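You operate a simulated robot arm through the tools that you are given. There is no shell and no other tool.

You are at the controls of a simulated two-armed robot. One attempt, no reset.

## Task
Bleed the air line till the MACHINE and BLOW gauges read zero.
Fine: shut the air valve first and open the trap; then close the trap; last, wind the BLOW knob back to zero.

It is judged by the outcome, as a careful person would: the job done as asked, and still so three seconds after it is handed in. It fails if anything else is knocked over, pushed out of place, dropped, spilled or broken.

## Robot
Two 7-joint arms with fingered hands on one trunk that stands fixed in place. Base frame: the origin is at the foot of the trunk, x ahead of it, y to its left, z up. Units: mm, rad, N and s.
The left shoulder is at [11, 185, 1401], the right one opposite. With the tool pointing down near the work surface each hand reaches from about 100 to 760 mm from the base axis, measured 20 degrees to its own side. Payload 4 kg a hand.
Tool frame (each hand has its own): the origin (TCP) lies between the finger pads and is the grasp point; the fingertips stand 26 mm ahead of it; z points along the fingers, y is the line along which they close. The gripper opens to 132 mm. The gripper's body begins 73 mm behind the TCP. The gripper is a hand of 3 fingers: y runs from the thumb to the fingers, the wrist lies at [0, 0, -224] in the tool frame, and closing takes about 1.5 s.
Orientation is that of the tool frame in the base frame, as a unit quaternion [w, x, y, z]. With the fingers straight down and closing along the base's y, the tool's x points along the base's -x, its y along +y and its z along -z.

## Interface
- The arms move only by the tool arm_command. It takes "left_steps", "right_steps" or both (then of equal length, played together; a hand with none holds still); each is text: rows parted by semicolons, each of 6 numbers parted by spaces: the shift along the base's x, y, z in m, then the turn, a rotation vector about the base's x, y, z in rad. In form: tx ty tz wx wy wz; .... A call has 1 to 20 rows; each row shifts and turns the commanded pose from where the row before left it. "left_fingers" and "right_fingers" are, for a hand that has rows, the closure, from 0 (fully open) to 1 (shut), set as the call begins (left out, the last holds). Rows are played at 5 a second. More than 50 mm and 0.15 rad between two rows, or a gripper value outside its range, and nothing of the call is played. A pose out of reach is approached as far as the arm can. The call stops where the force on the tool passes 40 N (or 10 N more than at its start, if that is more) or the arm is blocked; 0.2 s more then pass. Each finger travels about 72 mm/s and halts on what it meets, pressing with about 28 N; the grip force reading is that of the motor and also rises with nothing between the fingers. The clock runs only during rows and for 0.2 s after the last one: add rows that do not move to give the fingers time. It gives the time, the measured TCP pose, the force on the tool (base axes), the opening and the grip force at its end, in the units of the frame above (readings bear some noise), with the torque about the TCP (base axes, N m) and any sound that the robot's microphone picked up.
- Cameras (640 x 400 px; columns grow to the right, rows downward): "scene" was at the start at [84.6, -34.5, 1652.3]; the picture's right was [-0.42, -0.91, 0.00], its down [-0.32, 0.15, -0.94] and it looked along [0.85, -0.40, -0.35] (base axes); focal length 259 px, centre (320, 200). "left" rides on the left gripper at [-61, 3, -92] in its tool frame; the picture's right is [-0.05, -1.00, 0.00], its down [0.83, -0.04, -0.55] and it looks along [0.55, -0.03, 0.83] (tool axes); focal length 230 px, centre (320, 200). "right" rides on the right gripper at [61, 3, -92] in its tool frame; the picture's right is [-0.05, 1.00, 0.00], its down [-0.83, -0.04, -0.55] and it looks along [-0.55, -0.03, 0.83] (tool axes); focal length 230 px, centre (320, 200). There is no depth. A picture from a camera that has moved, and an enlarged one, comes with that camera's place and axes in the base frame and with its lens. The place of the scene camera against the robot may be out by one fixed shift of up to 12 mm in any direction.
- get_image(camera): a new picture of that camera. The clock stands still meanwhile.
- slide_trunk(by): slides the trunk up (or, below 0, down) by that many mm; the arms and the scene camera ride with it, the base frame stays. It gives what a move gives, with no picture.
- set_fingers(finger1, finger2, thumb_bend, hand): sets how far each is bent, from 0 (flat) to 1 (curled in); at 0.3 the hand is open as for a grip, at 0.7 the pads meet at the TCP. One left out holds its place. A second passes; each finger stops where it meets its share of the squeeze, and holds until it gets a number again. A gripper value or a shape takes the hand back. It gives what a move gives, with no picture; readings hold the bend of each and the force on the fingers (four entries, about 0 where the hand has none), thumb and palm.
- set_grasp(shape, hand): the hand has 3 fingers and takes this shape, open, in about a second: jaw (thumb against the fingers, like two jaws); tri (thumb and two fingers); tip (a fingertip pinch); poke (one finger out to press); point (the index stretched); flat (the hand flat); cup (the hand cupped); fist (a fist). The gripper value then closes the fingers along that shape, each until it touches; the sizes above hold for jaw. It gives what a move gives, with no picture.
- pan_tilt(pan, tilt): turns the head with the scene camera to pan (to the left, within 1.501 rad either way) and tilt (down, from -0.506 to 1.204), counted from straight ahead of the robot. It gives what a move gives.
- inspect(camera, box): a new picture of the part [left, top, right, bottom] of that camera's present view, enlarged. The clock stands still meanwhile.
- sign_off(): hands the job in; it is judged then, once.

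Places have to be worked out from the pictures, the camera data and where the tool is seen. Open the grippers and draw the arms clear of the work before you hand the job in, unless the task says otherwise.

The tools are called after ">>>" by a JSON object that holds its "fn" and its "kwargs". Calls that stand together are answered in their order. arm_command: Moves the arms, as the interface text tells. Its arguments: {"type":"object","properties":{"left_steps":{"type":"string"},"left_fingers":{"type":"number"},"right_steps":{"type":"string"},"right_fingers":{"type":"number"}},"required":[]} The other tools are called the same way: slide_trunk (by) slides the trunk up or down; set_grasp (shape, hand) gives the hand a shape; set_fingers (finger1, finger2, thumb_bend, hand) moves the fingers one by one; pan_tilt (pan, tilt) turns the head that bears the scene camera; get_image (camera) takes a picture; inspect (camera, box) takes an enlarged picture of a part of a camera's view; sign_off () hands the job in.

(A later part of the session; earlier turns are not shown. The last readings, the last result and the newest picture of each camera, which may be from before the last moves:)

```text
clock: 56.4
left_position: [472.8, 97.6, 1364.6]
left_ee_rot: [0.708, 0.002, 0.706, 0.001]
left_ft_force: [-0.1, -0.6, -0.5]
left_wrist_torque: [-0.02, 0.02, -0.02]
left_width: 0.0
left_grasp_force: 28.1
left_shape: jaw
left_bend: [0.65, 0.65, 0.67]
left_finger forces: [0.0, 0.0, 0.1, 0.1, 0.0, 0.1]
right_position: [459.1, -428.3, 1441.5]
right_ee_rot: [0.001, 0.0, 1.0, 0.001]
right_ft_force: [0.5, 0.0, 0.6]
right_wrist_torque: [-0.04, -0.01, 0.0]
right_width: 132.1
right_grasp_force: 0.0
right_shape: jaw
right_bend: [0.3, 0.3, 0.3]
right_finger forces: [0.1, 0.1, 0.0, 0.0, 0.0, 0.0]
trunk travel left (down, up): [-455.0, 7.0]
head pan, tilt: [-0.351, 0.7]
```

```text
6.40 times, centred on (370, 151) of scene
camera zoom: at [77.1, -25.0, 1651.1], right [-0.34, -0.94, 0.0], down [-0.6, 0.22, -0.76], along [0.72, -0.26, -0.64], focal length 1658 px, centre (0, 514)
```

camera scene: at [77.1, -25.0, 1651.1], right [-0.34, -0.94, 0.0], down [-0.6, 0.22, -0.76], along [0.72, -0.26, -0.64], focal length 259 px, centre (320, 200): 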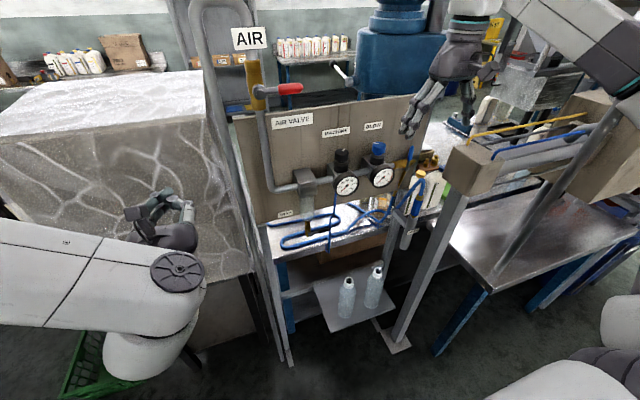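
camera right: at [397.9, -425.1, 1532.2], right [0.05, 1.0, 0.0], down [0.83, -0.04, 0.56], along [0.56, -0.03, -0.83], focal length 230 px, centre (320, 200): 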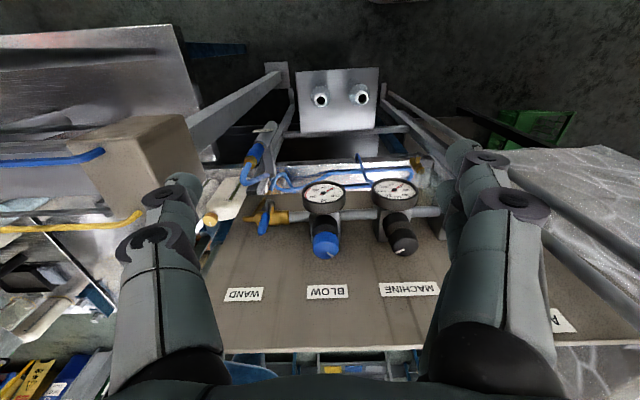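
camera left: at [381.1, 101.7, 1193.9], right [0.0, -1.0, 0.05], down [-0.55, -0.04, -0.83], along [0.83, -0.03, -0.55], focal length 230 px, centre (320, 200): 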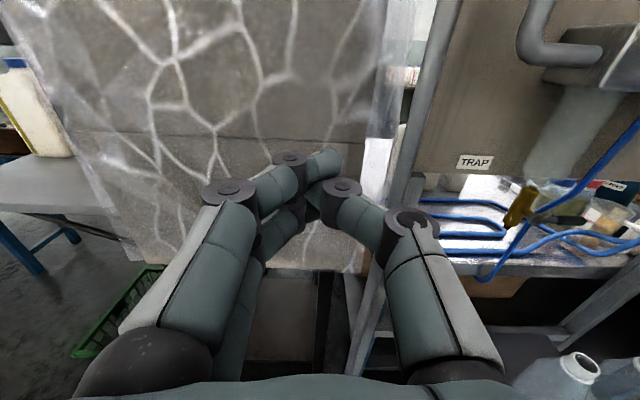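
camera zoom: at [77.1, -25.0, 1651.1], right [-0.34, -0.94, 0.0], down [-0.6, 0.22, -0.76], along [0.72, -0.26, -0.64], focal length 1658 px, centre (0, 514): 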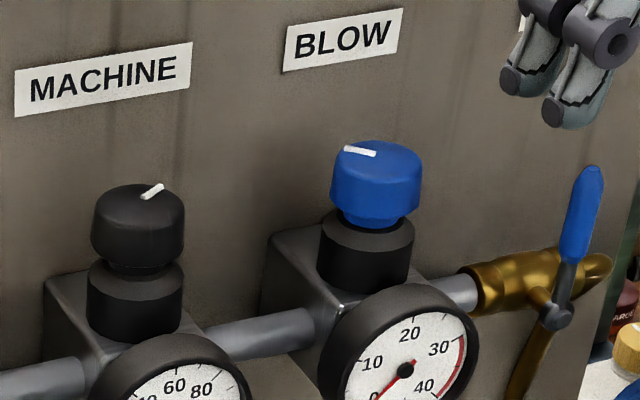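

Both gauges read 0. The knob top is near (670, -429, 1270); I'll move the open hand forward above and in front of it to get a second sighting with a better baseline.

>>> {"fn": "arm_command", "kwargs": {"right_steps": "0.03 0 -0.005 0 0 0;0.03 0 -0.005 0 0 0;0.03 0 -0.01 0 0 0;0.03 0 -0.01 0 0 0;0.02 0 -0.01 0 0 0;0 0 0 0 0 0"}}

>>> {"fn": "get_image", "kwargs": {"camera": "right"}}

>>> {"fn": "get_image", "kwargs": {"camera": "scene"}}

```text
clock: 57.8
left_position: [473.6, 98.5, 1365.7]
left_ee_rot: [0.709, 0.003, 0.706, 0.001]
left_ft_force: [-0.9, 0.6, 0.1]
left_wrist_torque: [-0.03, 0.03, 0.01]
left_width: 0.0
left_grasp_force: 27.7
left_shape: jaw
left_bend: [0.65, 0.65, 0.67]
left_finger forces: [0.0, 0.0, 0.0, 0.0, 0.1, 0.0]
right_position: [598.4, -428.5, 1399.6]
right_ee_rot: [0.0, -0.001, 1.0, -0.001]
right_ft_force: [0.3, -0.1, 0.4]
right_wrist_torque: [-0.01, 0.0, 0.01]
right_width: 131.7
right_grasp_force: 0.2
right_shape: jaw
right_bend: [0.3, 0.3, 0.3]
right_finger forces: [0.0, 0.0, 0.1, 0.1, 0.1, 0.0]
trunk travel left (down, up): [-455.0, 7.0]
head pan, tilt: [-0.351, 0.7]
```

```text
taken
camera right: at [536.9, -425.3, 1490.9], right [0.05, 1.0, 0.0], down [0.83, -0.04, 0.56], along [0.56, -0.03, -0.83], focal length 230 px, centre (320, 200)
```

right: 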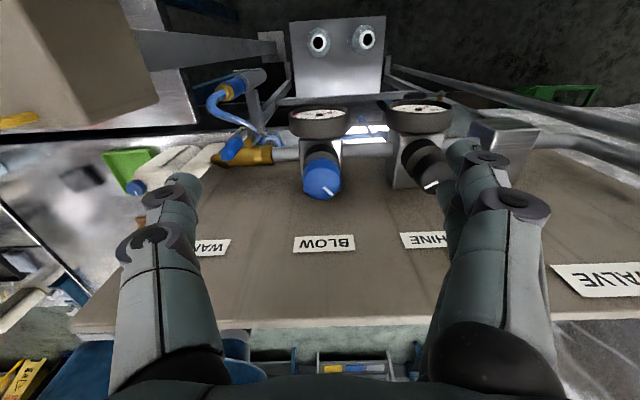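

```text
taken
camera scene: at [77.1, -24.5, 1651.1], right [-0.34, -0.94, 0.0], down [-0.6, 0.22, -0.76], along [0.72, -0.26, -0.64], focal length 259 px, centre (320, 200)
```

scene: 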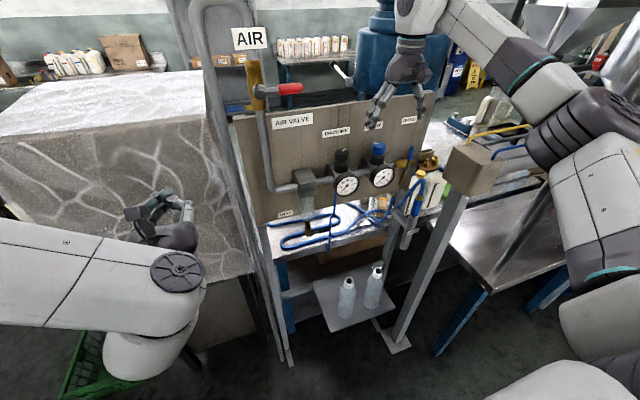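

I'll enlarge the right camera's view around the knob for a more exact sighting.

>>> {"fn": "inspect", "kwargs": {"camera": "right", "box": [270, 130, 370, 192]}}

>>> {"fn": "inspect", "kwargs": {"camera": "right", "box": [270, 150, 370, 212]}}

```text
6.40 times, centred on (320, 161) of right
camera zoom: at [536.9, -425.3, 1490.9], right [0.05, 1.0, 0.0], down [0.83, -0.04, 0.56], along [0.56, -0.03, -0.83], focal length 1472 px, centre (320, 450)
```

zoom: 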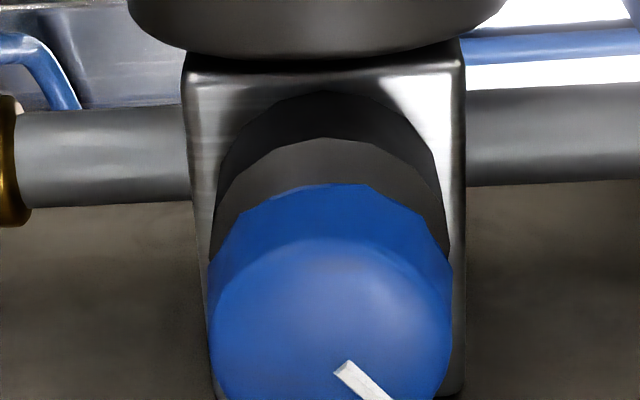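

```text
6.40 times, centred on (320, 181) of right
camera zoom: at [536.9, -425.3, 1490.9], right [0.05, 1.0, 0.0], down [0.83, -0.04, 0.56], along [0.56, -0.03, -0.83], focal length 1472 px, centre (320, 322)
```

zoom: 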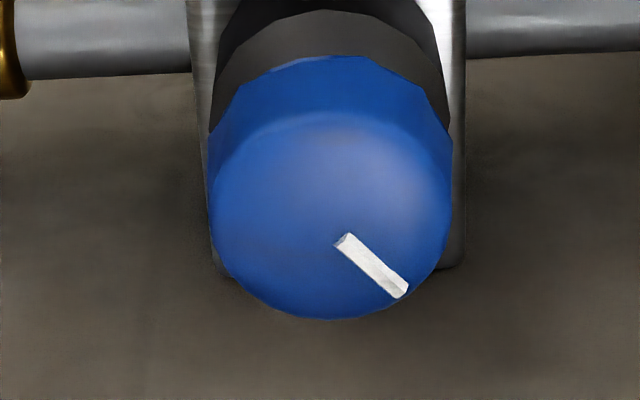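

Combining the sightings, the knob's axis is at about (664, -430) with its top near z 1270 and about 41 mm across. A straight-down hand would foul the panel when turned, so I'll tilt it back 40°, yaw -0.3 rad, and half-open the fingers here in the clear.

>>> {"fn": "arm_command", "kwargs": {"right_steps": "0 0 0 0 -0.14 0;0 0 0 0 -0.14 0;0 0 0 0 -0.14 0;0 0 0 0 -0.14 0;0 0 0 0 -0.14 0;0 0 0 0 0 -0.15;0 0 0 0 0 -0.15;0 0 0 0 0 0", "right_fingers": 0.4}}

>>> {"fn": "get_image", "kwargs": {"camera": "right"}}

>>> {"fn": "get_image", "kwargs": {"camera": "scene"}}

```text
clock: 59.6
left_position: [473.0, 98.4, 1364.0]
left_ee_rot: [0.708, 0.002, 0.706, 0.0]
left_ft_force: [-0.1, 0.1, -0.9]
left_wrist_torque: [0.0, 0.04, 0.0]
left_width: 0.2
left_grasp_force: 28.3
left_shape: jaw
left_bend: [0.65, 0.65, 0.67]
left_finger forces: [0.1, 0.0, 0.0, 0.0, 0.0, 0.0]
right_position: [597.3, -429.7, 1399.6]
right_ee_rot: [0.34, 0.143, 0.928, -0.052]
right_ft_force: [0.5, -0.2, -0.1]
right_wrist_torque: [0.02, 0.02, -0.02]
right_width: 79.5
right_grasp_force: 0.1
right_shape: jaw
right_bend: [0.71, 0.71, 0.71]
right_finger forces: [0.0, 0.0, 0.0, 0.0, 0.0, 0.0]
trunk travel left (down, up): [-455.0, 7.0]
head pan, tilt: [-0.351, 0.7]
```

```text
taken
camera right: at [497.9, -395.6, 1429.7], right [0.34, 0.94, 0.03], down [0.25, -0.12, 0.96], along [0.91, -0.31, -0.28], focal length 230 px, centre (320, 200)
```

right: 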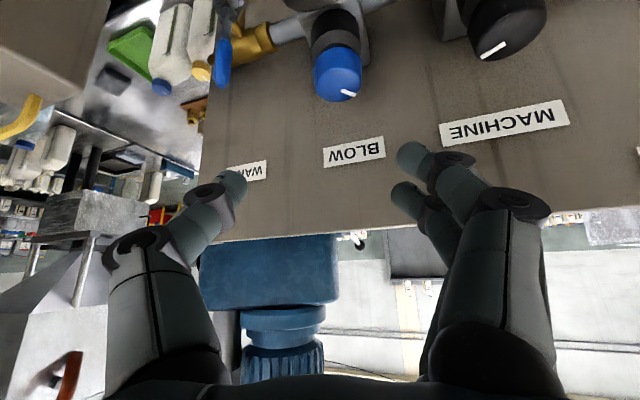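

```text
taken
camera scene: at [76.8, -25.2, 1651.1], right [-0.34, -0.94, 0.0], down [-0.6, 0.22, -0.76], along [0.72, -0.26, -0.64], focal length 259 px, centre (320, 200)
```

scene: 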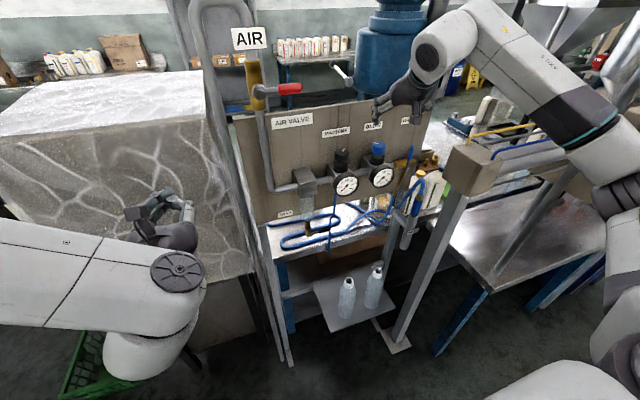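

I'll move to a point above the knob, slightly short of it, and check the alignment between the fingers.

>>> {"fn": "arm_command", "kwargs": {"right_steps": "0.02 0 -0.025 0 0 0;0.02 0 -0.025 0 0 0;0.015 0 -0.02 0 0 0;0 0 0 0 0 0"}}

>>> {"fn": "get_image", "kwargs": {"camera": "right"}}

>>> {"fn": "inspect", "kwargs": {"camera": "scene", "box": [320, 100, 440, 175]}}

>>> {"fn": "get_image", "kwargs": {"camera": "left"}}

```text
clock: 60.6
left_position: [472.7, 99.1, 1365.5]
left_ee_rot: [0.708, 0.001, 0.706, 0.001]
left_ft_force: [0.5, 0.3, 0.7]
left_wrist_torque: [0.0, 0.01, 0.03]
left_width: 0.0
left_grasp_force: 27.8
left_shape: jaw
left_bend: [0.65, 0.65, 0.67]
left_finger forces: [0.0, 0.0, 0.0, 0.1, 0.1, 0.0]
right_position: [656.1, -429.5, 1332.9]
right_ee_rot: [0.341, 0.142, 0.928, -0.052]
right_ft_force: [0.8, -0.2, 0.0]
right_wrist_torque: [-0.01, 0.02, -0.02]
right_width: 79.8
right_grasp_force: 0.1
right_shape: jaw
right_bend: [0.71, 0.71, 0.71]
right_finger forces: [0.1, 0.0, 0.1, 0.0, 0.0, 0.0]
trunk travel left (down, up): [-455.0, 7.0]
head pan, tilt: [-0.351, 0.7]
```

```text
taken
camera right: at [555.9, -395.0, 1362.2], right [0.33, 0.94, 0.03], down [0.25, -0.12, 0.96], along [0.91, -0.31, -0.28], focal length 230 px, centre (320, 200)
```

right: 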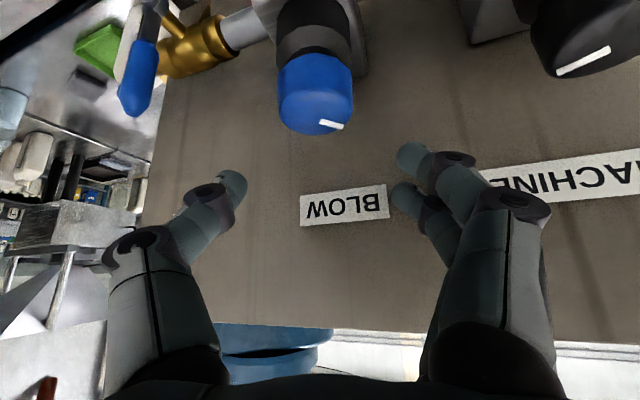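

```text
5.33 times, centred on (380, 138) of scene
camera zoom: at [77.7, -23.9, 1651.1], right [-0.34, -0.94, 0.0], down [-0.61, 0.22, -0.76], along [0.72, -0.26, -0.64], focal length 1382 px, centre (0, 533)
```

zoom: 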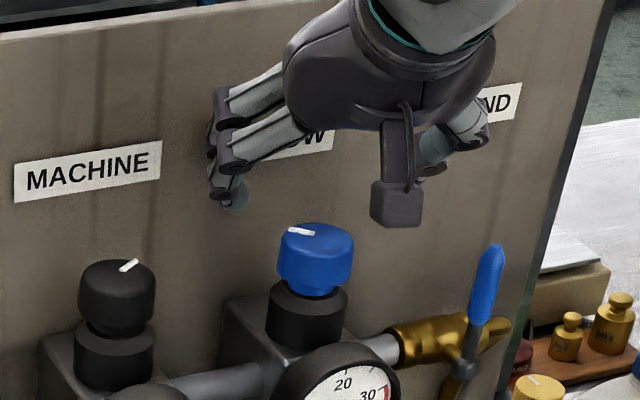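

```text
taken
camera left: at [380.7, 102.1, 1424.1], right [0.0, -1.0, 0.05], down [-0.55, -0.04, -0.83], along [0.83, -0.03, -0.55], focal length 230 px, centre (320, 200)
```

left: 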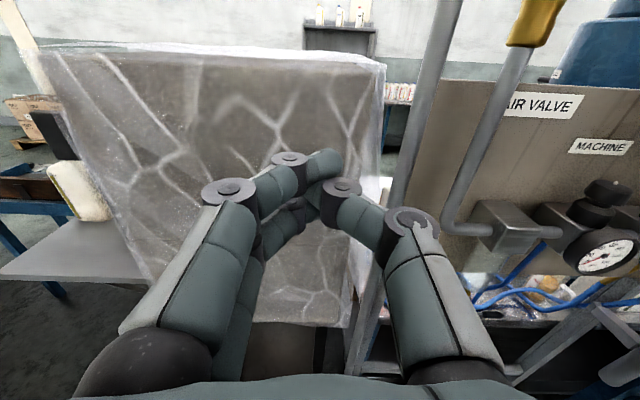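

A pure-translation pair of sightings puts the knob's axis at about (652, -430) and its top at z≈1285 (38 mm across); the WAND lever's tip is at about (624, -524), clear of my thumb. I'll lower the open fingers straddling the knob.

>>> {"fn": "arm_command", "kwargs": {"right_steps": "-0.005 0 -0.015 0 0 0;0 0 -0.015 0 0 0;0 0 -0.015 0 0 0;0 0 -0.012 0 0 0;0 0 0 0 0 0"}}

>>> {"fn": "get_image", "kwargs": {"camera": "right"}}

>>> {"fn": "inspect", "kwargs": {"camera": "scene", "box": [320, 100, 440, 175]}}

```text
clock: 61.8
left_position: [473.8, 98.7, 1364.4]
left_ee_rot: [0.708, 0.002, 0.706, 0.001]
left_ft_force: [0.1, 0.5, 0.3]
left_wrist_torque: [-0.01, 0.0, 0.01]
left_width: 0.3
left_grasp_force: 27.6
left_shape: jaw
left_bend: [0.65, 0.65, 0.67]
left_finger forces: [0.1, 0.0, 0.1, 0.0, 0.1, 0.1]
right_position: [650.9, -428.2, 1273.3]
right_ee_rot: [0.34, 0.141, 0.928, -0.052]
right_ft_force: [-1.2, 0.0, -0.5]
right_wrist_torque: [0.02, -0.02, 0.01]
right_width: 80.0
right_grasp_force: 0.2
right_shape: jaw
right_bend: [0.71, 0.71, 0.71]
right_finger forces: [0.0, 0.0, 0.0, 0.1, 0.0, 0.1]
trunk travel left (down, up): [-455.0, 7.0]
head pan, tilt: [-0.351, 0.7]
```

```text
taken
camera right: at [549.4, -394.2, 1304.3], right [0.33, 0.94, 0.03], down [0.25, -0.12, 0.96], along [0.91, -0.31, -0.28], focal length 230 px, centre (320, 200)
```

right: 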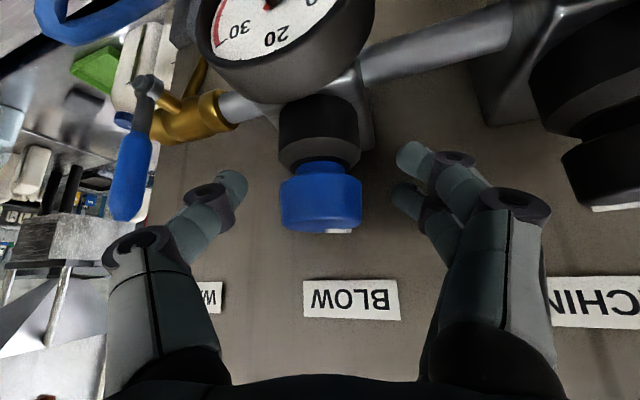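

```text
5.33 times, centred on (380, 138) of scene
camera zoom: at [77.9, -24.1, 1651.1], right [-0.34, -0.94, 0.0], down [-0.61, 0.22, -0.76], along [0.72, -0.26, -0.64], focal length 1382 px, centre (0, 533)
```

zoom: 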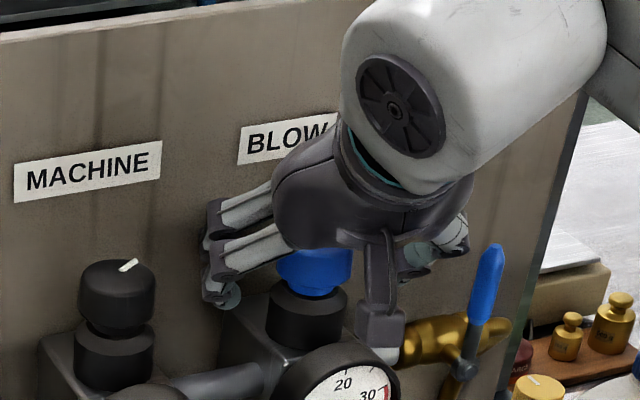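

The knob sits exactly between the fingers at the grasp point. The tips reach down to the fixed black collar, so I'll raise 12 mm to hold only the blue cap, then close.

>>> {"fn": "arm_command", "kwargs": {"right_steps": "0 0 0.012 0 0 0;0 0 0 0 0 0"}}

>>> {"fn": "arm_command", "kwargs": {"right_steps": "0 0 0 0 0 0;0 0 0 0 0 0;0 0 0 0 0 0;0 0 0 0 0 0;0 0 0 0 0 0;0 0 0 0 0 0;0 0 0 0 0 0", "right_fingers": 1}}

>>> {"fn": "get_image", "kwargs": {"camera": "right"}}

```text
clock: 62.4
left_position: [473.7, 99.4, 1364.6]
left_ee_rot: [0.708, 0.003, 0.706, 0.001]
left_ft_force: [-0.2, 0.7, -0.3]
left_wrist_torque: [0.0, 0.0, 0.03]
left_width: 0.0
left_grasp_force: 28.2
left_shape: jaw
left_bend: [0.65, 0.65, 0.67]
left_finger forces: [0.1, 0.1, 0.1, 0.0, 0.0, 0.1]
right_position: [648.9, -429.4, 1286.6]
right_ee_rot: [0.34, 0.14, 0.929, -0.052]
right_ft_force: [0.4, -0.1, -0.2]
right_wrist_torque: [0.0, 0.02, 0.0]
right_width: 79.6
right_grasp_force: 0.0
right_shape: jaw
right_bend: [0.71, 0.71, 0.71]
right_finger forces: [0.0, 0.1, 0.0, 0.0, 0.1, 0.0]
trunk travel left (down, up): [-455.0, 7.0]
head pan, tilt: [-0.351, 0.7]
```

```text
clock: 64.0
left_position: [474.4, 99.5, 1364.0]
left_ee_rot: [0.708, 0.001, 0.706, 0.002]
left_ft_force: [-0.2, 0.5, 0.4]
left_wrist_torque: [-0.02, -0.01, 0.02]
left_width: 0.0
left_grasp_force: 28.3
left_shape: jaw
left_bend: [0.65, 0.65, 0.67]
left_finger forces: [0.0, 0.0, 0.0, 0.1, 0.0, 0.0]
right_position: [649.6, -428.1, 1285.8]
right_ee_rot: [0.339, 0.141, 0.929, -0.053]
right_ft_force: [1.8, -1.7, -1.2]
right_wrist_torque: [-0.07, 0.04, 0.0]
right_width: 32.1
right_grasp_force: 28.0
right_shape: jaw
right_bend: [0.74, 0.73, 0.7]
right_finger forces: [13.2, 12.3, 0.0, 0.1, 25.0, 0.0]
trunk travel left (down, up): [-455.0, 7.0]
head pan, tilt: [-0.351, 0.7]
```

```text
taken
camera right: at [549.1, -395.3, 1315.5], right [0.33, 0.94, 0.03], down [0.25, -0.12, 0.96], along [0.91, -0.31, -0.28], focal length 230 px, centre (320, 200)
```

right: 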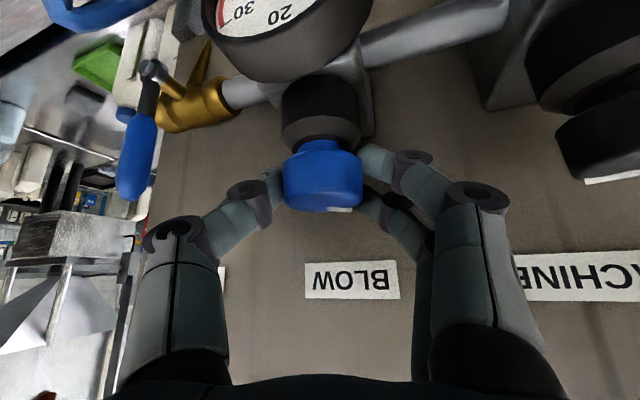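

The cap is gripped evenly. I'll turn counter-clockwise (seen from above) by 0.3 rad and watch the torque.

>>> {"fn": "arm_command", "kwargs": {"right_steps": "0 0 0 0 0 0.05;0 0 0 0 0 0.05;0 0 0 0 0 0.05;0 0 0 0 0 0.05;0 0 0 0 0 0.05;0 0 0 0 0 0.05;0 0 0 0 0 0"}}

>>> {"fn": "get_image", "kwargs": {"camera": "right"}}

>>> {"fn": "inspect", "kwargs": {"camera": "scene", "box": [320, 100, 440, 175]}}

```text
clock: 65.6
left_position: [473.9, 98.1, 1364.8]
left_ee_rot: [0.708, 0.001, 0.706, 0.001]
left_ft_force: [-0.3, 0.1, 0.2]
left_wrist_torque: [0.0, 0.03, -0.02]
left_width: 0.0
left_grasp_force: 27.1
left_shape: jaw
left_bend: [0.65, 0.65, 0.67]
left_finger forces: [0.0, 0.1, 0.1, 0.0, 0.0, 0.0]
right_position: [650.0, -429.8, 1284.8]
right_ee_rot: [0.344, 0.001, 0.939, 0.0]
right_ft_force: [3.9, -8.6, 4.5]
right_wrist_torque: [-0.19, -0.07, -0.07]
right_width: 32.2
right_grasp_force: 28.1
right_shape: jaw
right_bend: [0.74, 0.73, 0.7]
right_finger forces: [12.3, 12.1, 0.0, 0.1, 31.7, 0.0]
trunk travel left (down, up): [-455.0, 7.0]
head pan, tilt: [-0.351, 0.7]
```

```text
taken
camera right: at [543.6, -427.0, 1315.1], right [0.04, 1.0, 0.03], down [0.28, -0.04, 0.96], along [0.96, -0.03, -0.28], focal length 230 px, centre (320, 200)
```

right: 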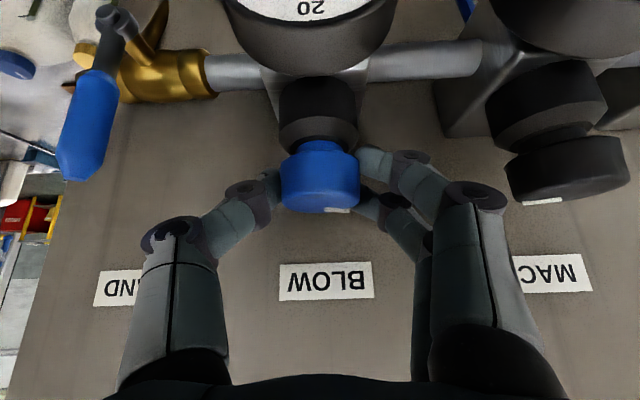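

```text
5.33 times, centred on (380, 138) of scene
camera zoom: at [78.2, -25.8, 1651.0], right [-0.34, -0.94, 0.0], down [-0.61, 0.22, -0.76], along [0.72, -0.26, -0.64], focal length 1382 px, centre (0, 533)
```

zoom: 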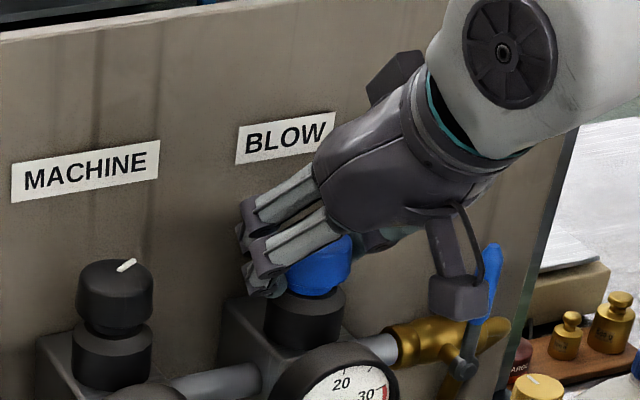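

The mark keeps its place relative to the hand, so the knob turns with it, with little torque. I'll turn another 0.3 rad.

>>> {"fn": "arm_command", "kwargs": {"right_steps": "0.0005 -0.0005 0 0 0 0.05;0.0005 -0.0005 0 0 0 0.05;0 0 0 0 0 0.05;0 0 0 0 0 0.05;0 0 0 0 0 0.05;0 0 0 0 0 0.05;0 0 0 0 0 0"}}

>>> {"fn": "get_image", "kwargs": {"camera": "right"}}

>>> {"fn": "get_image", "kwargs": {"camera": "scene"}}

```text
clock: 67.2
left_position: [473.2, 97.7, 1364.6]
left_ee_rot: [0.708, 0.002, 0.706, 0.001]
left_ft_force: [0.7, 0.6, 0.5]
left_wrist_torque: [0.01, 0.01, -0.01]
left_width: 0.0
left_grasp_force: 28.2
left_shape: jaw
left_bend: [0.65, 0.65, 0.67]
left_finger forces: [0.1, 0.0, 0.0, 0.0, 0.1, 0.1]
right_position: [650.2, -430.6, 1286.0]
right_ee_rot: [0.339, -0.139, 0.929, 0.051]
right_ft_force: [1.8, -9.0, 4.7]
right_wrist_torque: [-0.29, -0.09, -0.08]
right_width: 32.4
right_grasp_force: 28.1
right_shape: jaw
right_bend: [0.74, 0.73, 0.7]
right_finger forces: [12.7, 11.2, 0.0, 0.0, 31.8, 0.0]
trunk travel left (down, up): [-455.0, 7.0]
head pan, tilt: [-0.351, 0.7]
```

```text
taken
camera right: at [547.8, -459.8, 1315.0], right [-0.25, 0.97, 0.03], down [0.28, 0.04, 0.96], along [0.93, 0.25, -0.28], focal length 230 px, centre (320, 200)
```

right: 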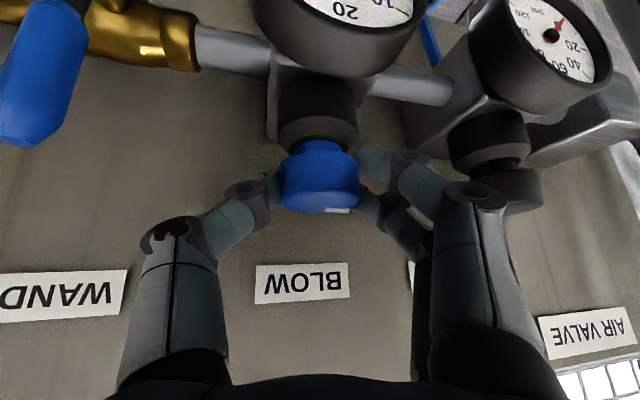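

```text
taken
camera scene: at [77.7, -26.0, 1651.0], right [-0.34, -0.94, 0.0], down [-0.61, 0.22, -0.76], along [0.72, -0.26, -0.64], focal length 259 px, centre (320, 200)
```

scene: 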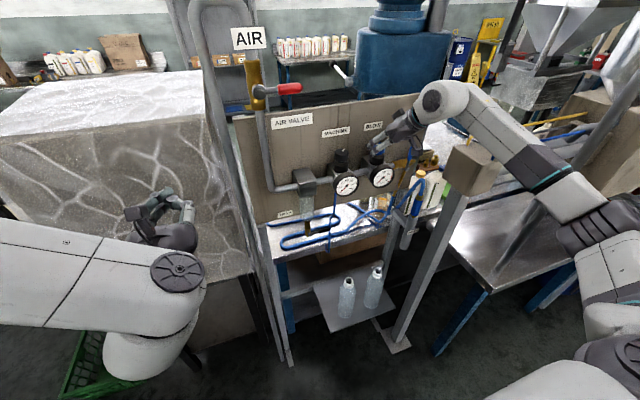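

The knob keeps following. Before going further I'll check the forearm's clearance from the box and rods on the right.

>>> {"fn": "inspect", "kwargs": {"camera": "scene", "box": [400, 60, 640, 210]}}

>>> {"fn": "inspect", "kwargs": {"camera": "scene", "box": [320, 100, 440, 175]}}

>>> {"fn": "inspect", "kwargs": {"camera": "right", "box": [260, 120, 380, 195]}}

```text
2.67 times, centred on (520, 135) of scene
camera zoom: at [77.7, -26.0, 1651.0], right [-0.34, -0.94, 0.0], down [-0.61, 0.22, -0.76], along [0.72, -0.26, -0.64], focal length 691 px, centre (-213, 373)
```

zoom: 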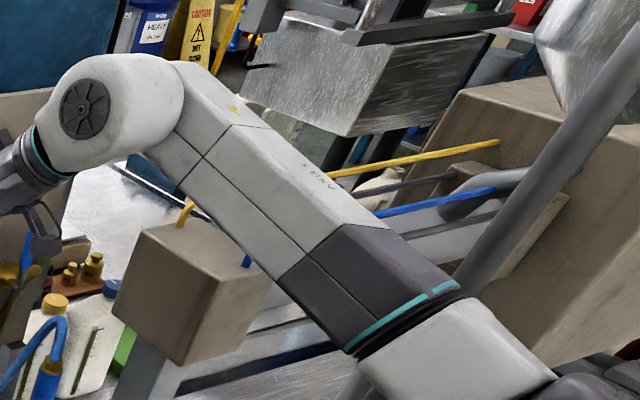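

```text
5.33 times, centred on (380, 138) of scene
camera zoom: at [77.7, -26.0, 1651.0], right [-0.34, -0.94, 0.0], down [-0.61, 0.22, -0.76], along [0.72, -0.26, -0.64], focal length 1382 px, centre (0, 533)
```

zoom: 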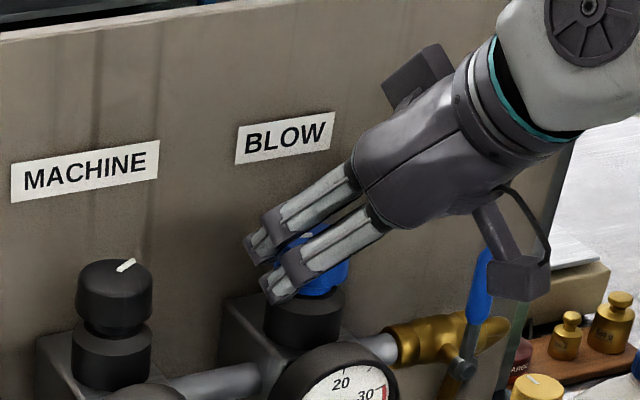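

```text
5.33 times, centred on (320, 158) of right
camera zoom: at [547.8, -459.8, 1315.0], right [-0.25, 0.97, 0.03], down [0.28, 0.04, 0.96], along [0.93, 0.25, -0.28], focal length 1227 px, centre (320, 427)
```

zoom: 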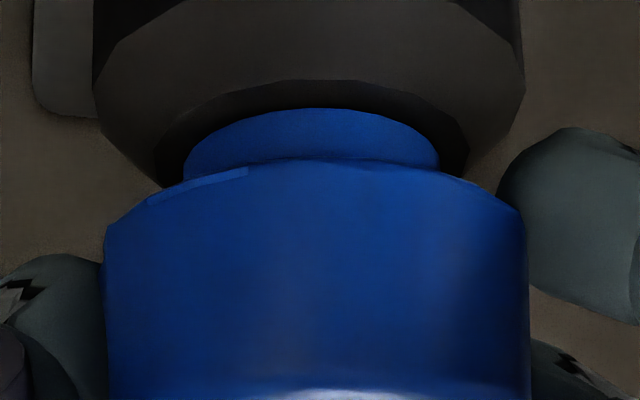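

Clearance looks fine: the forearm passes above and in front of the box. I'll keep turning in small steps, looking for a stop.

>>> {"fn": "arm_command", "kwargs": {"right_steps": "0.0005 -0.0005 0 0 0 0.05;0 0 0 0 0 0.05;0 0 0 0 0 0.05;0 0 0 0 0 0.05;0 0 0 0 0 0"}}

>>> {"fn": "get_image", "kwargs": {"camera": "right"}}

```text
clock: 68.4
left_position: [472.8, 98.3, 1363.6]
left_ee_rot: [0.708, 0.002, 0.706, 0.001]
left_ft_force: [0.4, 0.1, -0.1]
left_wrist_torque: [0.02, 0.0, 0.0]
left_width: 0.0
left_grasp_force: 28.0
left_shape: jaw
left_bend: [0.65, 0.65, 0.67]
left_finger forces: [0.1, 0.0, 0.0, 0.0, 0.1, 0.0]
right_position: [650.7, -432.9, 1285.0]
right_ee_rot: [0.333, -0.23, 0.911, 0.085]
right_ft_force: [1.3, -7.1, 5.0]
right_wrist_torque: [-0.26, -0.1, -0.06]
right_width: 32.2
right_grasp_force: 27.9
right_shape: jaw
right_bend: [0.74, 0.73, 0.7]
right_finger forces: [13.3, 11.2, 0.0, 0.1, 30.7, 0.0]
trunk travel left (down, up): [-455.0, 7.0]
head pan, tilt: [-0.351, 0.7]
```

```text
taken
camera right: at [556.0, -480.7, 1314.8], right [-0.44, 0.9, 0.03], down [0.26, 0.09, 0.96], along [0.86, 0.43, -0.28], focal length 230 px, centre (320, 200)
```

right: 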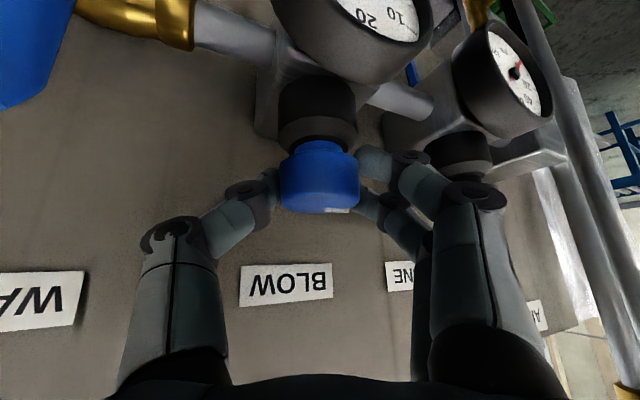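

No stop yet after 0.8 rad, and the hand's camera is nearing the WAND lever. I'll turn just 0.1 more, then open, swing back above the knob, and re-grip.

>>> {"fn": "arm_command", "kwargs": {"right_steps": "0 0 0 0 0 0.05;0 0 0 0 0 0.05;0 0 0 0 0 0"}}

>>> {"fn": "inspect", "kwargs": {"camera": "right", "box": [240, 130, 400, 230]}}

>>> {"fn": "inspect", "kwargs": {"camera": "scene", "box": [320, 100, 440, 175]}}

```text
clock: 69.2
left_position: [473.7, 97.1, 1364.5]
left_ee_rot: [0.708, 0.001, 0.706, 0.001]
left_ft_force: [0.4, -0.3, 0.4]
left_wrist_torque: [-0.01, 0.0, 0.0]
left_width: 0.1
left_grasp_force: 28.0
left_shape: jaw
left_bend: [0.65, 0.65, 0.67]
left_finger forces: [0.0, 0.1, 0.0, 0.1, 0.0, 0.1]
right_position: [649.7, -433.0, 1284.3]
right_ee_rot: [0.329, -0.276, 0.898, 0.101]
right_ft_force: [2.6, -9.3, 6.1]
right_wrist_torque: [-0.21, -0.18, -0.11]
right_width: 32.4
right_grasp_force: 28.0
right_shape: jaw
right_bend: [0.74, 0.73, 0.7]
right_finger forces: [13.1, 11.2, 0.0, 0.1, 31.2, 0.1]
trunk travel left (down, up): [-455.0, 7.0]
head pan, tilt: [-0.351, 0.7]
```

```text
4.00 times, centred on (320, 180) of right
camera zoom: at [561.5, -490.2, 1314.6], right [-0.53, 0.85, 0.03], down [0.25, 0.12, 0.96], along [0.81, 0.52, -0.28], focal length 920 px, centre (320, 280)
```

zoom: 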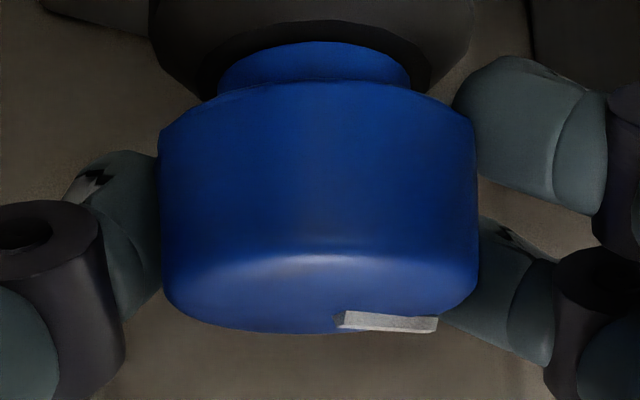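

```text
5.33 times, centred on (380, 138) of scene
camera zoom: at [77.6, -25.8, 1651.1], right [-0.34, -0.94, 0.0], down [-0.61, 0.22, -0.76], along [0.72, -0.26, -0.64], focal length 1382 px, centre (0, 533)
```

zoom: 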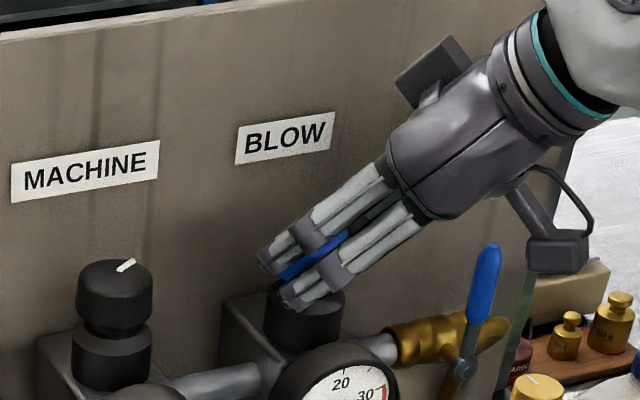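

The knob has turned about 0.9 rad and no stop yet. I'll open slightly, lift clear, swing the hand back and look at the mark.

>>> {"fn": "arm_command", "kwargs": {"right_steps": "0 0 0 0 0 0;0 0 0 0 0 0;0 0 0 0 0 0;0 0 0 0 0 0;0 0 0.012 0 0 0;0 0 0.015 0 0 0;0 0 0.018 0 0 0;0 0 0 0 0 -0.14;0 0 0 0 0 -0.14;0 0 0 0 0 -0.14;0 0 0 0 0 -0.14;0 0 0 0 0 -0.14;0 0 0 0 0 -0.14;0 0 0 0 0 -0.14;0 0 0 0 0 0", "right_fingers": 0.55}}

>>> {"fn": "get_image", "kwargs": {"camera": "right"}}

>>> {"fn": "inspect", "kwargs": {"camera": "scene", "box": [320, 100, 440, 175]}}

```text
clock: 72.4
left_position: [472.7, 98.6, 1363.7]
left_ee_rot: [0.708, 0.002, 0.706, 0.002]
left_ft_force: [-0.6, 0.5, 0.1]
left_wrist_torque: [-0.01, -0.01, 0.01]
left_width: 0.0
left_grasp_force: 28.1
left_shape: jaw
left_bend: [0.65, 0.65, 0.67]
left_finger forces: [0.0, 0.0, 0.1, 0.0, 0.0, 0.0]
right_position: [651.3, -430.2, 1330.2]
right_ee_rot: [0.338, 0.179, 0.922, -0.066]
right_ft_force: [0.7, 0.5, 1.5]
right_wrist_torque: [0.01, -0.01, 0.0]
right_width: 59.2
right_grasp_force: 0.1
right_shape: jaw
right_bend: [0.73, 0.73, 0.7]
right_finger forces: [0.0, 0.1, 0.1, 0.0, 0.1, 0.0]
trunk travel left (down, up): [-455.0, 7.0]
head pan, tilt: [-0.351, 0.7]
```

```text
taken
camera right: at [554.3, -387.3, 1360.1], right [0.41, 0.91, 0.03], down [0.24, -0.14, 0.96], along [0.88, -0.39, -0.28], focal length 230 px, centre (320, 200)
```

right: 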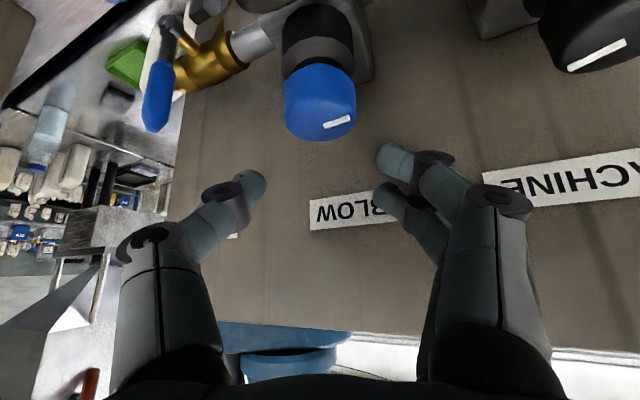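

```text
5.33 times, centred on (380, 138) of scene
camera zoom: at [77.6, -24.5, 1651.1], right [-0.34, -0.94, 0.0], down [-0.61, 0.22, -0.76], along [0.72, -0.26, -0.64], focal length 1382 px, centre (0, 533)
```

zoom: 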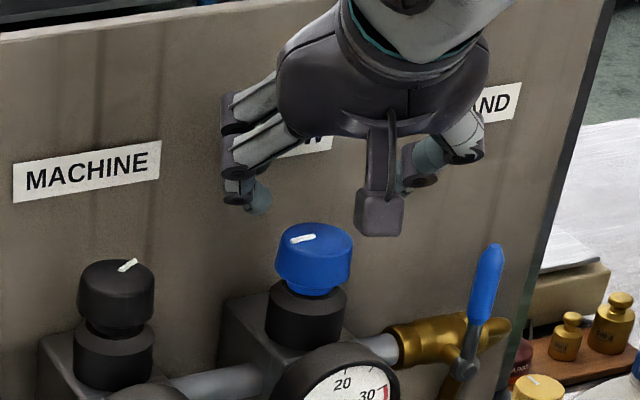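

The mark has swung from about 47° to 94°, so the grip held. I'll lower onto the cap again, grip, and continue turning counter-clockwise.

>>> {"fn": "arm_command", "kwargs": {"right_steps": "0 0 -0.015 0 0 0;0 0 -0.015 0 0 0;0 0 -0.014 0 0 0;0 0 0 0 0 0"}}

>>> {"fn": "arm_command", "kwargs": {"right_steps": "0 0 0 0 0 0;0 0 0 0 0 0;0 0 0 0 0 0;0 0 0 0 0 0;0 0 0 0 0 0;0 0 0 0 0 0;0 0 0 0 0 0.05;0 0 0 0 0 0.05;0 0 0 0 0 0.05;0 0 0 0 0 0.05;0 0 0 0 0 0", "right_fingers": 1}}

>>> {"fn": "get_image", "kwargs": {"camera": "right"}}

```text
clock: 73.4
left_position: [474.0, 99.4, 1363.8]
left_ee_rot: [0.708, 0.002, 0.706, 0.001]
left_ft_force: [0.8, -0.4, 0.8]
left_wrist_torque: [-0.01, 0.0, -0.01]
left_width: 0.0
left_grasp_force: 27.8
left_shape: jaw
left_bend: [0.65, 0.65, 0.67]
left_finger forces: [0.1, 0.1, 0.0, 0.0, 0.0, 0.0]
right_position: [651.4, -429.6, 1285.9]
right_ee_rot: [0.338, 0.178, 0.922, -0.065]
right_ft_force: [0.0, 1.1, -0.6]
right_wrist_torque: [0.02, 0.0, 0.01]
right_width: 58.8
right_grasp_force: 0.0
right_shape: jaw
right_bend: [0.73, 0.73, 0.7]
right_finger forces: [0.0, 0.0, 0.0, 0.1, 0.0, 0.0]
trunk travel left (down, up): [-455.0, 7.0]
head pan, tilt: [-0.351, 0.7]
```

```text
clock: 75.8
left_position: [475.3, 99.7, 1362.9]
left_ee_rot: [0.708, 0.002, 0.706, 0.002]
left_ft_force: [-0.4, 0.8, -0.5]
left_wrist_torque: [0.02, 0.01, -0.05]
left_width: 0.0
left_grasp_force: 28.4
left_shape: jaw
left_bend: [0.65, 0.65, 0.67]
left_finger forces: [0.0, 0.0, 0.0, 0.0, 0.0, 0.0]
right_position: [651.9, -431.8, 1284.8]
right_ee_rot: [0.342, 0.086, 0.935, -0.032]
right_ft_force: [4.1, -1.4, -2.8]
right_wrist_torque: [-0.1, 0.0, -0.02]
right_width: 30.8
right_grasp_force: 28.1
right_shape: jaw
right_bend: [0.74, 0.73, 0.7]
right_finger forces: [12.9, 12.4, 0.0, 0.1, 25.4, 0.0]
trunk travel left (down, up): [-455.0, 7.0]
head pan, tilt: [-0.351, 0.7]
```

```text
taken
camera right: at [548.6, -409.1, 1315.2], right [0.22, 0.97, 0.03], down [0.27, -0.09, 0.96], along [0.94, -0.2, -0.28], focal length 230 px, centre (320, 200)
```

right: 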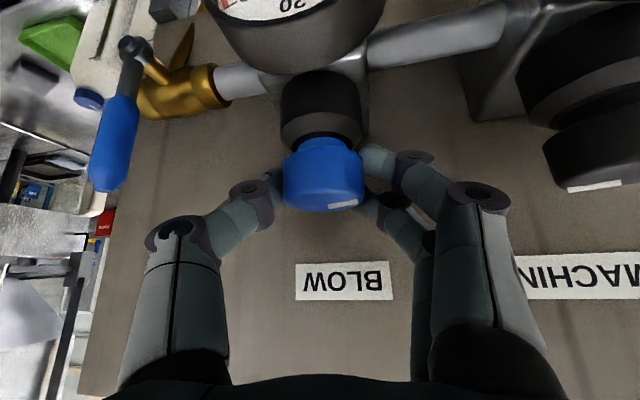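

The grip is good and turning freely. I'll continue 0.4 rad more, comparing the mark's place in the hand view.

>>> {"fn": "arm_command", "kwargs": {"right_steps": "0 0 0 0 0 0.05;0 0 0 0 0 0.05;0 0 0 0 0 0.05;0 0 0 0 0 0.05;0 0 0 0 0 0.05;0 0 0 0 0 0.05;0 0 0 0 0 0.05;0 0 0 0 0 0.05;0 0 0 0 0 0"}}

>>> {"fn": "get_image", "kwargs": {"camera": "right"}}

>>> {"fn": "inspect", "kwargs": {"camera": "scene", "box": [320, 100, 440, 175]}}

```text
clock: 77.8
left_position: [474.9, 98.9, 1362.6]
left_ee_rot: [0.707, 0.002, 0.707, 0.002]
left_ft_force: [-0.7, 0.0, -0.4]
left_wrist_torque: [0.0, -0.02, 0.02]
left_width: 0.2
left_grasp_force: 28.4
left_shape: jaw
left_bend: [0.65, 0.65, 0.67]
left_finger forces: [0.0, 0.1, 0.0, 0.1, 0.0, 0.0]
right_position: [651.9, -431.4, 1284.5]
right_ee_rot: [0.341, -0.102, 0.934, 0.038]
right_ft_force: [11.4, -4.4, 0.8]
right_wrist_torque: [-0.17, -0.18, -0.03]
right_width: 30.0
right_grasp_force: 27.3
right_shape: jaw
right_bend: [0.74, 0.73, 0.7]
right_finger forces: [12.3, 12.7, 0.0, 0.1, 30.8, 0.0]
trunk travel left (down, up): [-455.0, 7.0]
head pan, tilt: [-0.351, 0.7]
```

```text
taken
camera right: at [548.6, -451.7, 1315.0], right [-0.18, 0.98, 0.03], down [0.28, 0.02, 0.96], along [0.94, 0.18, -0.28], focal length 230 px, centre (320, 200)
```

right: 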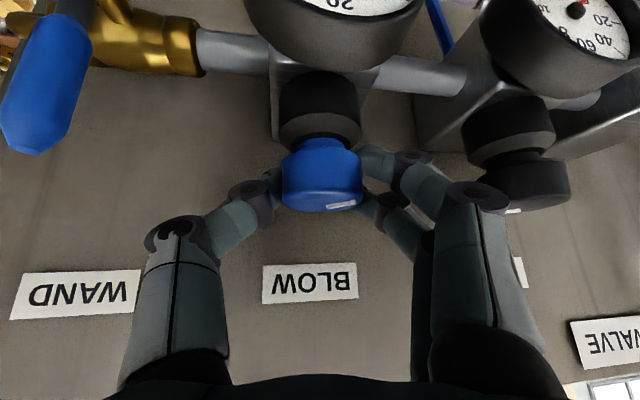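

```text
5.33 times, centred on (380, 138) of scene
camera zoom: at [80.5, -25.2, 1650.9], right [-0.34, -0.94, 0.0], down [-0.61, 0.22, -0.76], along [0.72, -0.26, -0.65], focal length 1382 px, centre (0, 533)
```

zoom: 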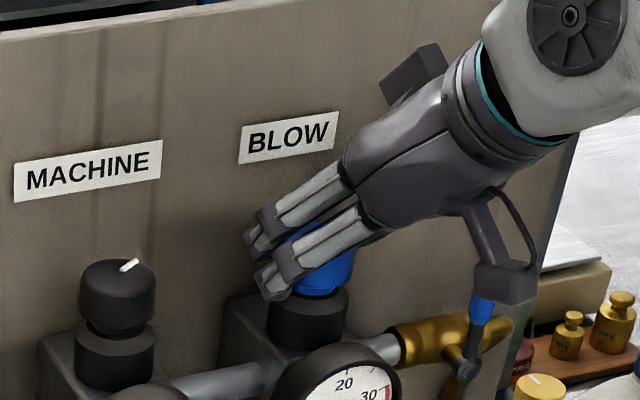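

Still turning with the hand, slight sideways load. I'll ease the position by 2 mm and turn 0.25 rad more.

>>> {"fn": "arm_command", "kwargs": {"right_steps": "0.001 0 0 0 0 0.05;0.001 -0.0005 0 0 0 0.05;0 0 0 0 0 0.05;0 0 0 0 0 0.05;0 0 0 0 0 0.05;0 0 0 0 0 0"}}

>>> {"fn": "get_image", "kwargs": {"camera": "right"}}

```text
clock: 79.2
left_position: [475.9, 98.0, 1362.8]
left_ee_rot: [0.707, 0.002, 0.707, 0.002]
left_ft_force: [-0.8, -0.7, 0.9]
left_wrist_torque: [-0.01, 0.0, 0.0]
left_width: 0.1
left_grasp_force: 28.6
left_shape: jaw
left_bend: [0.65, 0.65, 0.67]
left_finger forces: [0.0, 0.0, 0.0, 0.0, 0.0, 0.1]
right_position: [653.3, -431.6, 1286.0]
right_ee_rot: [0.335, -0.216, 0.914, 0.08]
right_ft_force: [8.9, -2.9, -1.0]
right_wrist_torque: [-0.04, -0.12, -0.69]
right_width: 29.8
right_grasp_force: 28.0
right_shape: jaw
right_bend: [0.73, 0.73, 0.71]
right_finger forces: [13.0, 16.4, 0.0, 0.0, 27.8, 0.0]
trunk travel left (down, up): [-455.0, 7.0]
head pan, tilt: [-0.351, 0.7]
```

```text
taken
camera right: at [557.9, -477.8, 1315.0], right [-0.41, 0.91, 0.03], down [0.27, 0.08, 0.96], along [0.87, 0.41, -0.28], focal length 230 px, centre (320, 200)
```

right: 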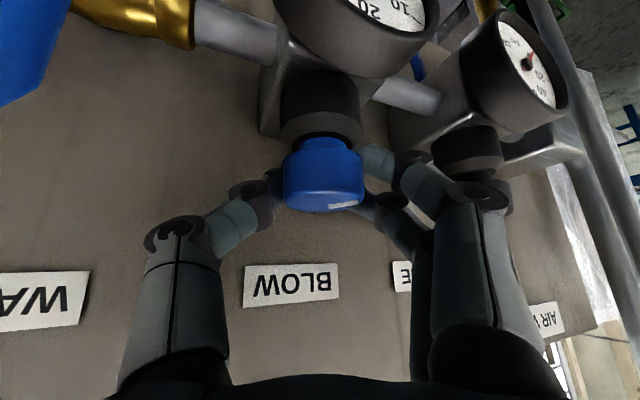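

Torque jumped to -0.69 N·m, which suggests the zero stop. I'll try a small 0.06 rad more to confirm it's a stop.

>>> {"fn": "arm_command", "kwargs": {"right_steps": "0 0 0 0 0 0.03;0 0 0 0 0 0.03;0 0 0 0 0 0"}}

>>> {"fn": "inspect", "kwargs": {"camera": "right", "box": [240, 130, 400, 230]}}

```text
clock: 80.0
left_position: [476.0, 98.8, 1363.8]
left_ee_rot: [0.707, 0.002, 0.707, 0.002]
left_ft_force: [-0.7, -0.3, -0.6]
left_wrist_torque: [0.01, -0.01, -0.03]
left_width: 0.0
left_grasp_force: 27.9
left_shape: jaw
left_bend: [0.65, 0.65, 0.67]
left_finger forces: [0.0, 0.1, 0.0, 0.0, 0.0, 0.0]
right_position: [654.7, -433.4, 1284.1]
right_ee_rot: [0.331, -0.244, 0.907, 0.09]
right_ft_force: [12.8, -4.2, -0.1]
right_wrist_torque: [-0.08, -0.15, -0.62]
right_width: 29.3
right_grasp_force: 28.0
right_shape: jaw
right_bend: [0.73, 0.73, 0.71]
right_finger forces: [12.2, 16.3, 0.0, 0.0, 27.2, 0.0]
trunk travel left (down, up): [-455.0, 7.0]
head pan, tilt: [-0.351, 0.7]
```

```text
4.00 times, centred on (320, 180) of right
camera zoom: at [561.9, -483.3, 1314.9], right [-0.47, 0.88, 0.03], down [0.26, 0.1, 0.96], along [0.84, 0.46, -0.28], focal length 920 px, centre (320, 280)
```

zoom: 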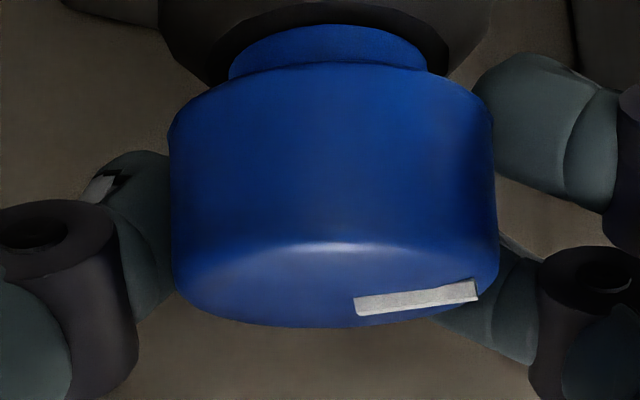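

Torque holds at the slip limit, so the knob is at its zero stop (mark now near 140°, a typical end position). I'll release, lift off, and check the mark and gauges.

>>> {"fn": "arm_command", "kwargs": {"right_steps": "0 0 0 0 0 0;0 0 0 0 0 0;0 0 0 0 0 0;0 0 0 0 0 0;0 0 0 0 0 0;0 0 0.012 0 0 0;0 0 0.018 0 0 0;0 0 0.025 0 0 0;-0.01 0 0.03 0 0 -0.1;-0.02 0 0.03 0 0 -0.14;-0.03 0 0.02 0 0 -0.14;-0.04 0 0 0 0 -0.12;-0.04 0 0 0 0 0;0 0 0 0 0 0", "right_fingers": 0.55}}

>>> {"fn": "get_image", "kwargs": {"camera": "right"}}

>>> {"fn": "inspect", "kwargs": {"camera": "scene", "box": [280, 120, 440, 220]}}

>>> {"fn": "get_image", "kwargs": {"camera": "scene"}}

```text
clock: 83.0
left_position: [473.2, 98.5, 1363.8]
left_ee_rot: [0.708, 0.002, 0.706, 0.001]
left_ft_force: [0.5, 0.6, 0.0]
left_wrist_torque: [-0.02, 0.0, 0.02]
left_width: 0.0
left_grasp_force: 27.8
left_shape: jaw
left_bend: [0.65, 0.65, 0.67]
left_finger forces: [0.0, 0.0, 0.0, 0.1, 0.0, 0.0]
right_position: [512.4, -433.0, 1420.9]
right_ee_rot: [0.343, -0.012, 0.939, 0.004]
right_ft_force: [0.8, -0.6, -1.5]
right_wrist_torque: [-0.02, 0.03, 0.01]
right_width: 58.8
right_grasp_force: 0.1
right_shape: jaw
right_bend: [0.73, 0.73, 0.7]
right_finger forces: [0.1, 0.0, 0.0, 0.1, 0.0, 0.1]
trunk travel left (down, up): [-455.0, 7.0]
head pan, tilt: [-0.351, 0.7]
```

```text
taken
camera right: at [406.4, -430.7, 1449.8], right [0.01, 1.0, 0.03], down [0.28, -0.04, 0.96], along [0.96, 0.0, -0.28], focal length 230 px, centre (320, 200)
```

right: 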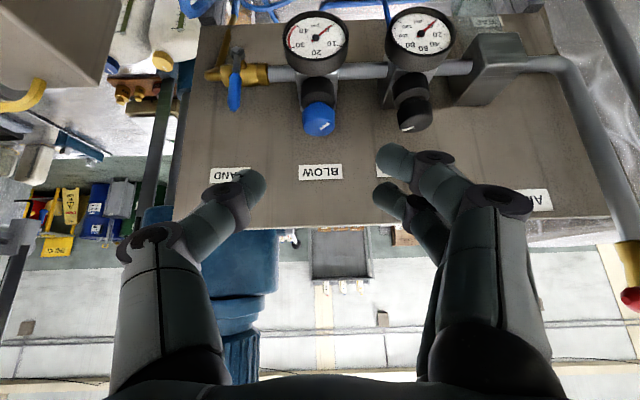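

```text
4.00 times, centred on (360, 170) of scene
camera zoom: at [78.6, -24.0, 1651.0], right [-0.34, -0.94, 0.0], down [-0.61, 0.22, -0.76], along [0.72, -0.26, -0.64], focal length 1036 px, centre (160, 320)
```

zoom: 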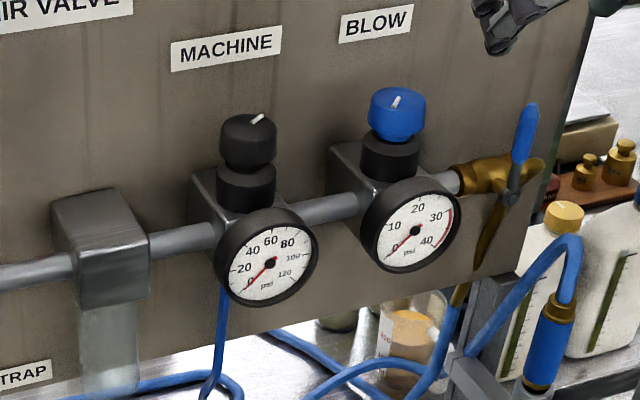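

```text
taken
camera scene: at [78.6, -24.0, 1651.0], right [-0.34, -0.94, 0.0], down [-0.61, 0.22, -0.76], along [0.72, -0.26, -0.64], focal length 259 px, centre (320, 200)
```

scene: 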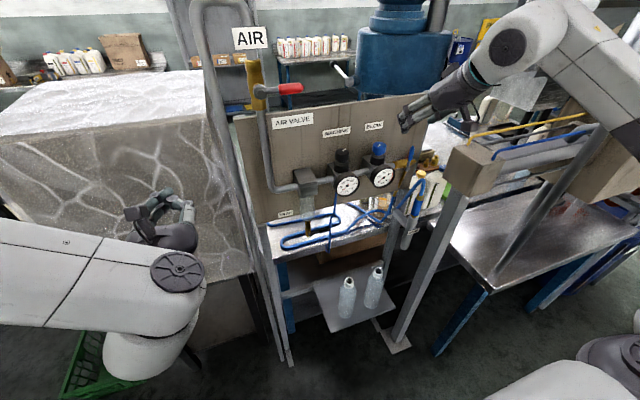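

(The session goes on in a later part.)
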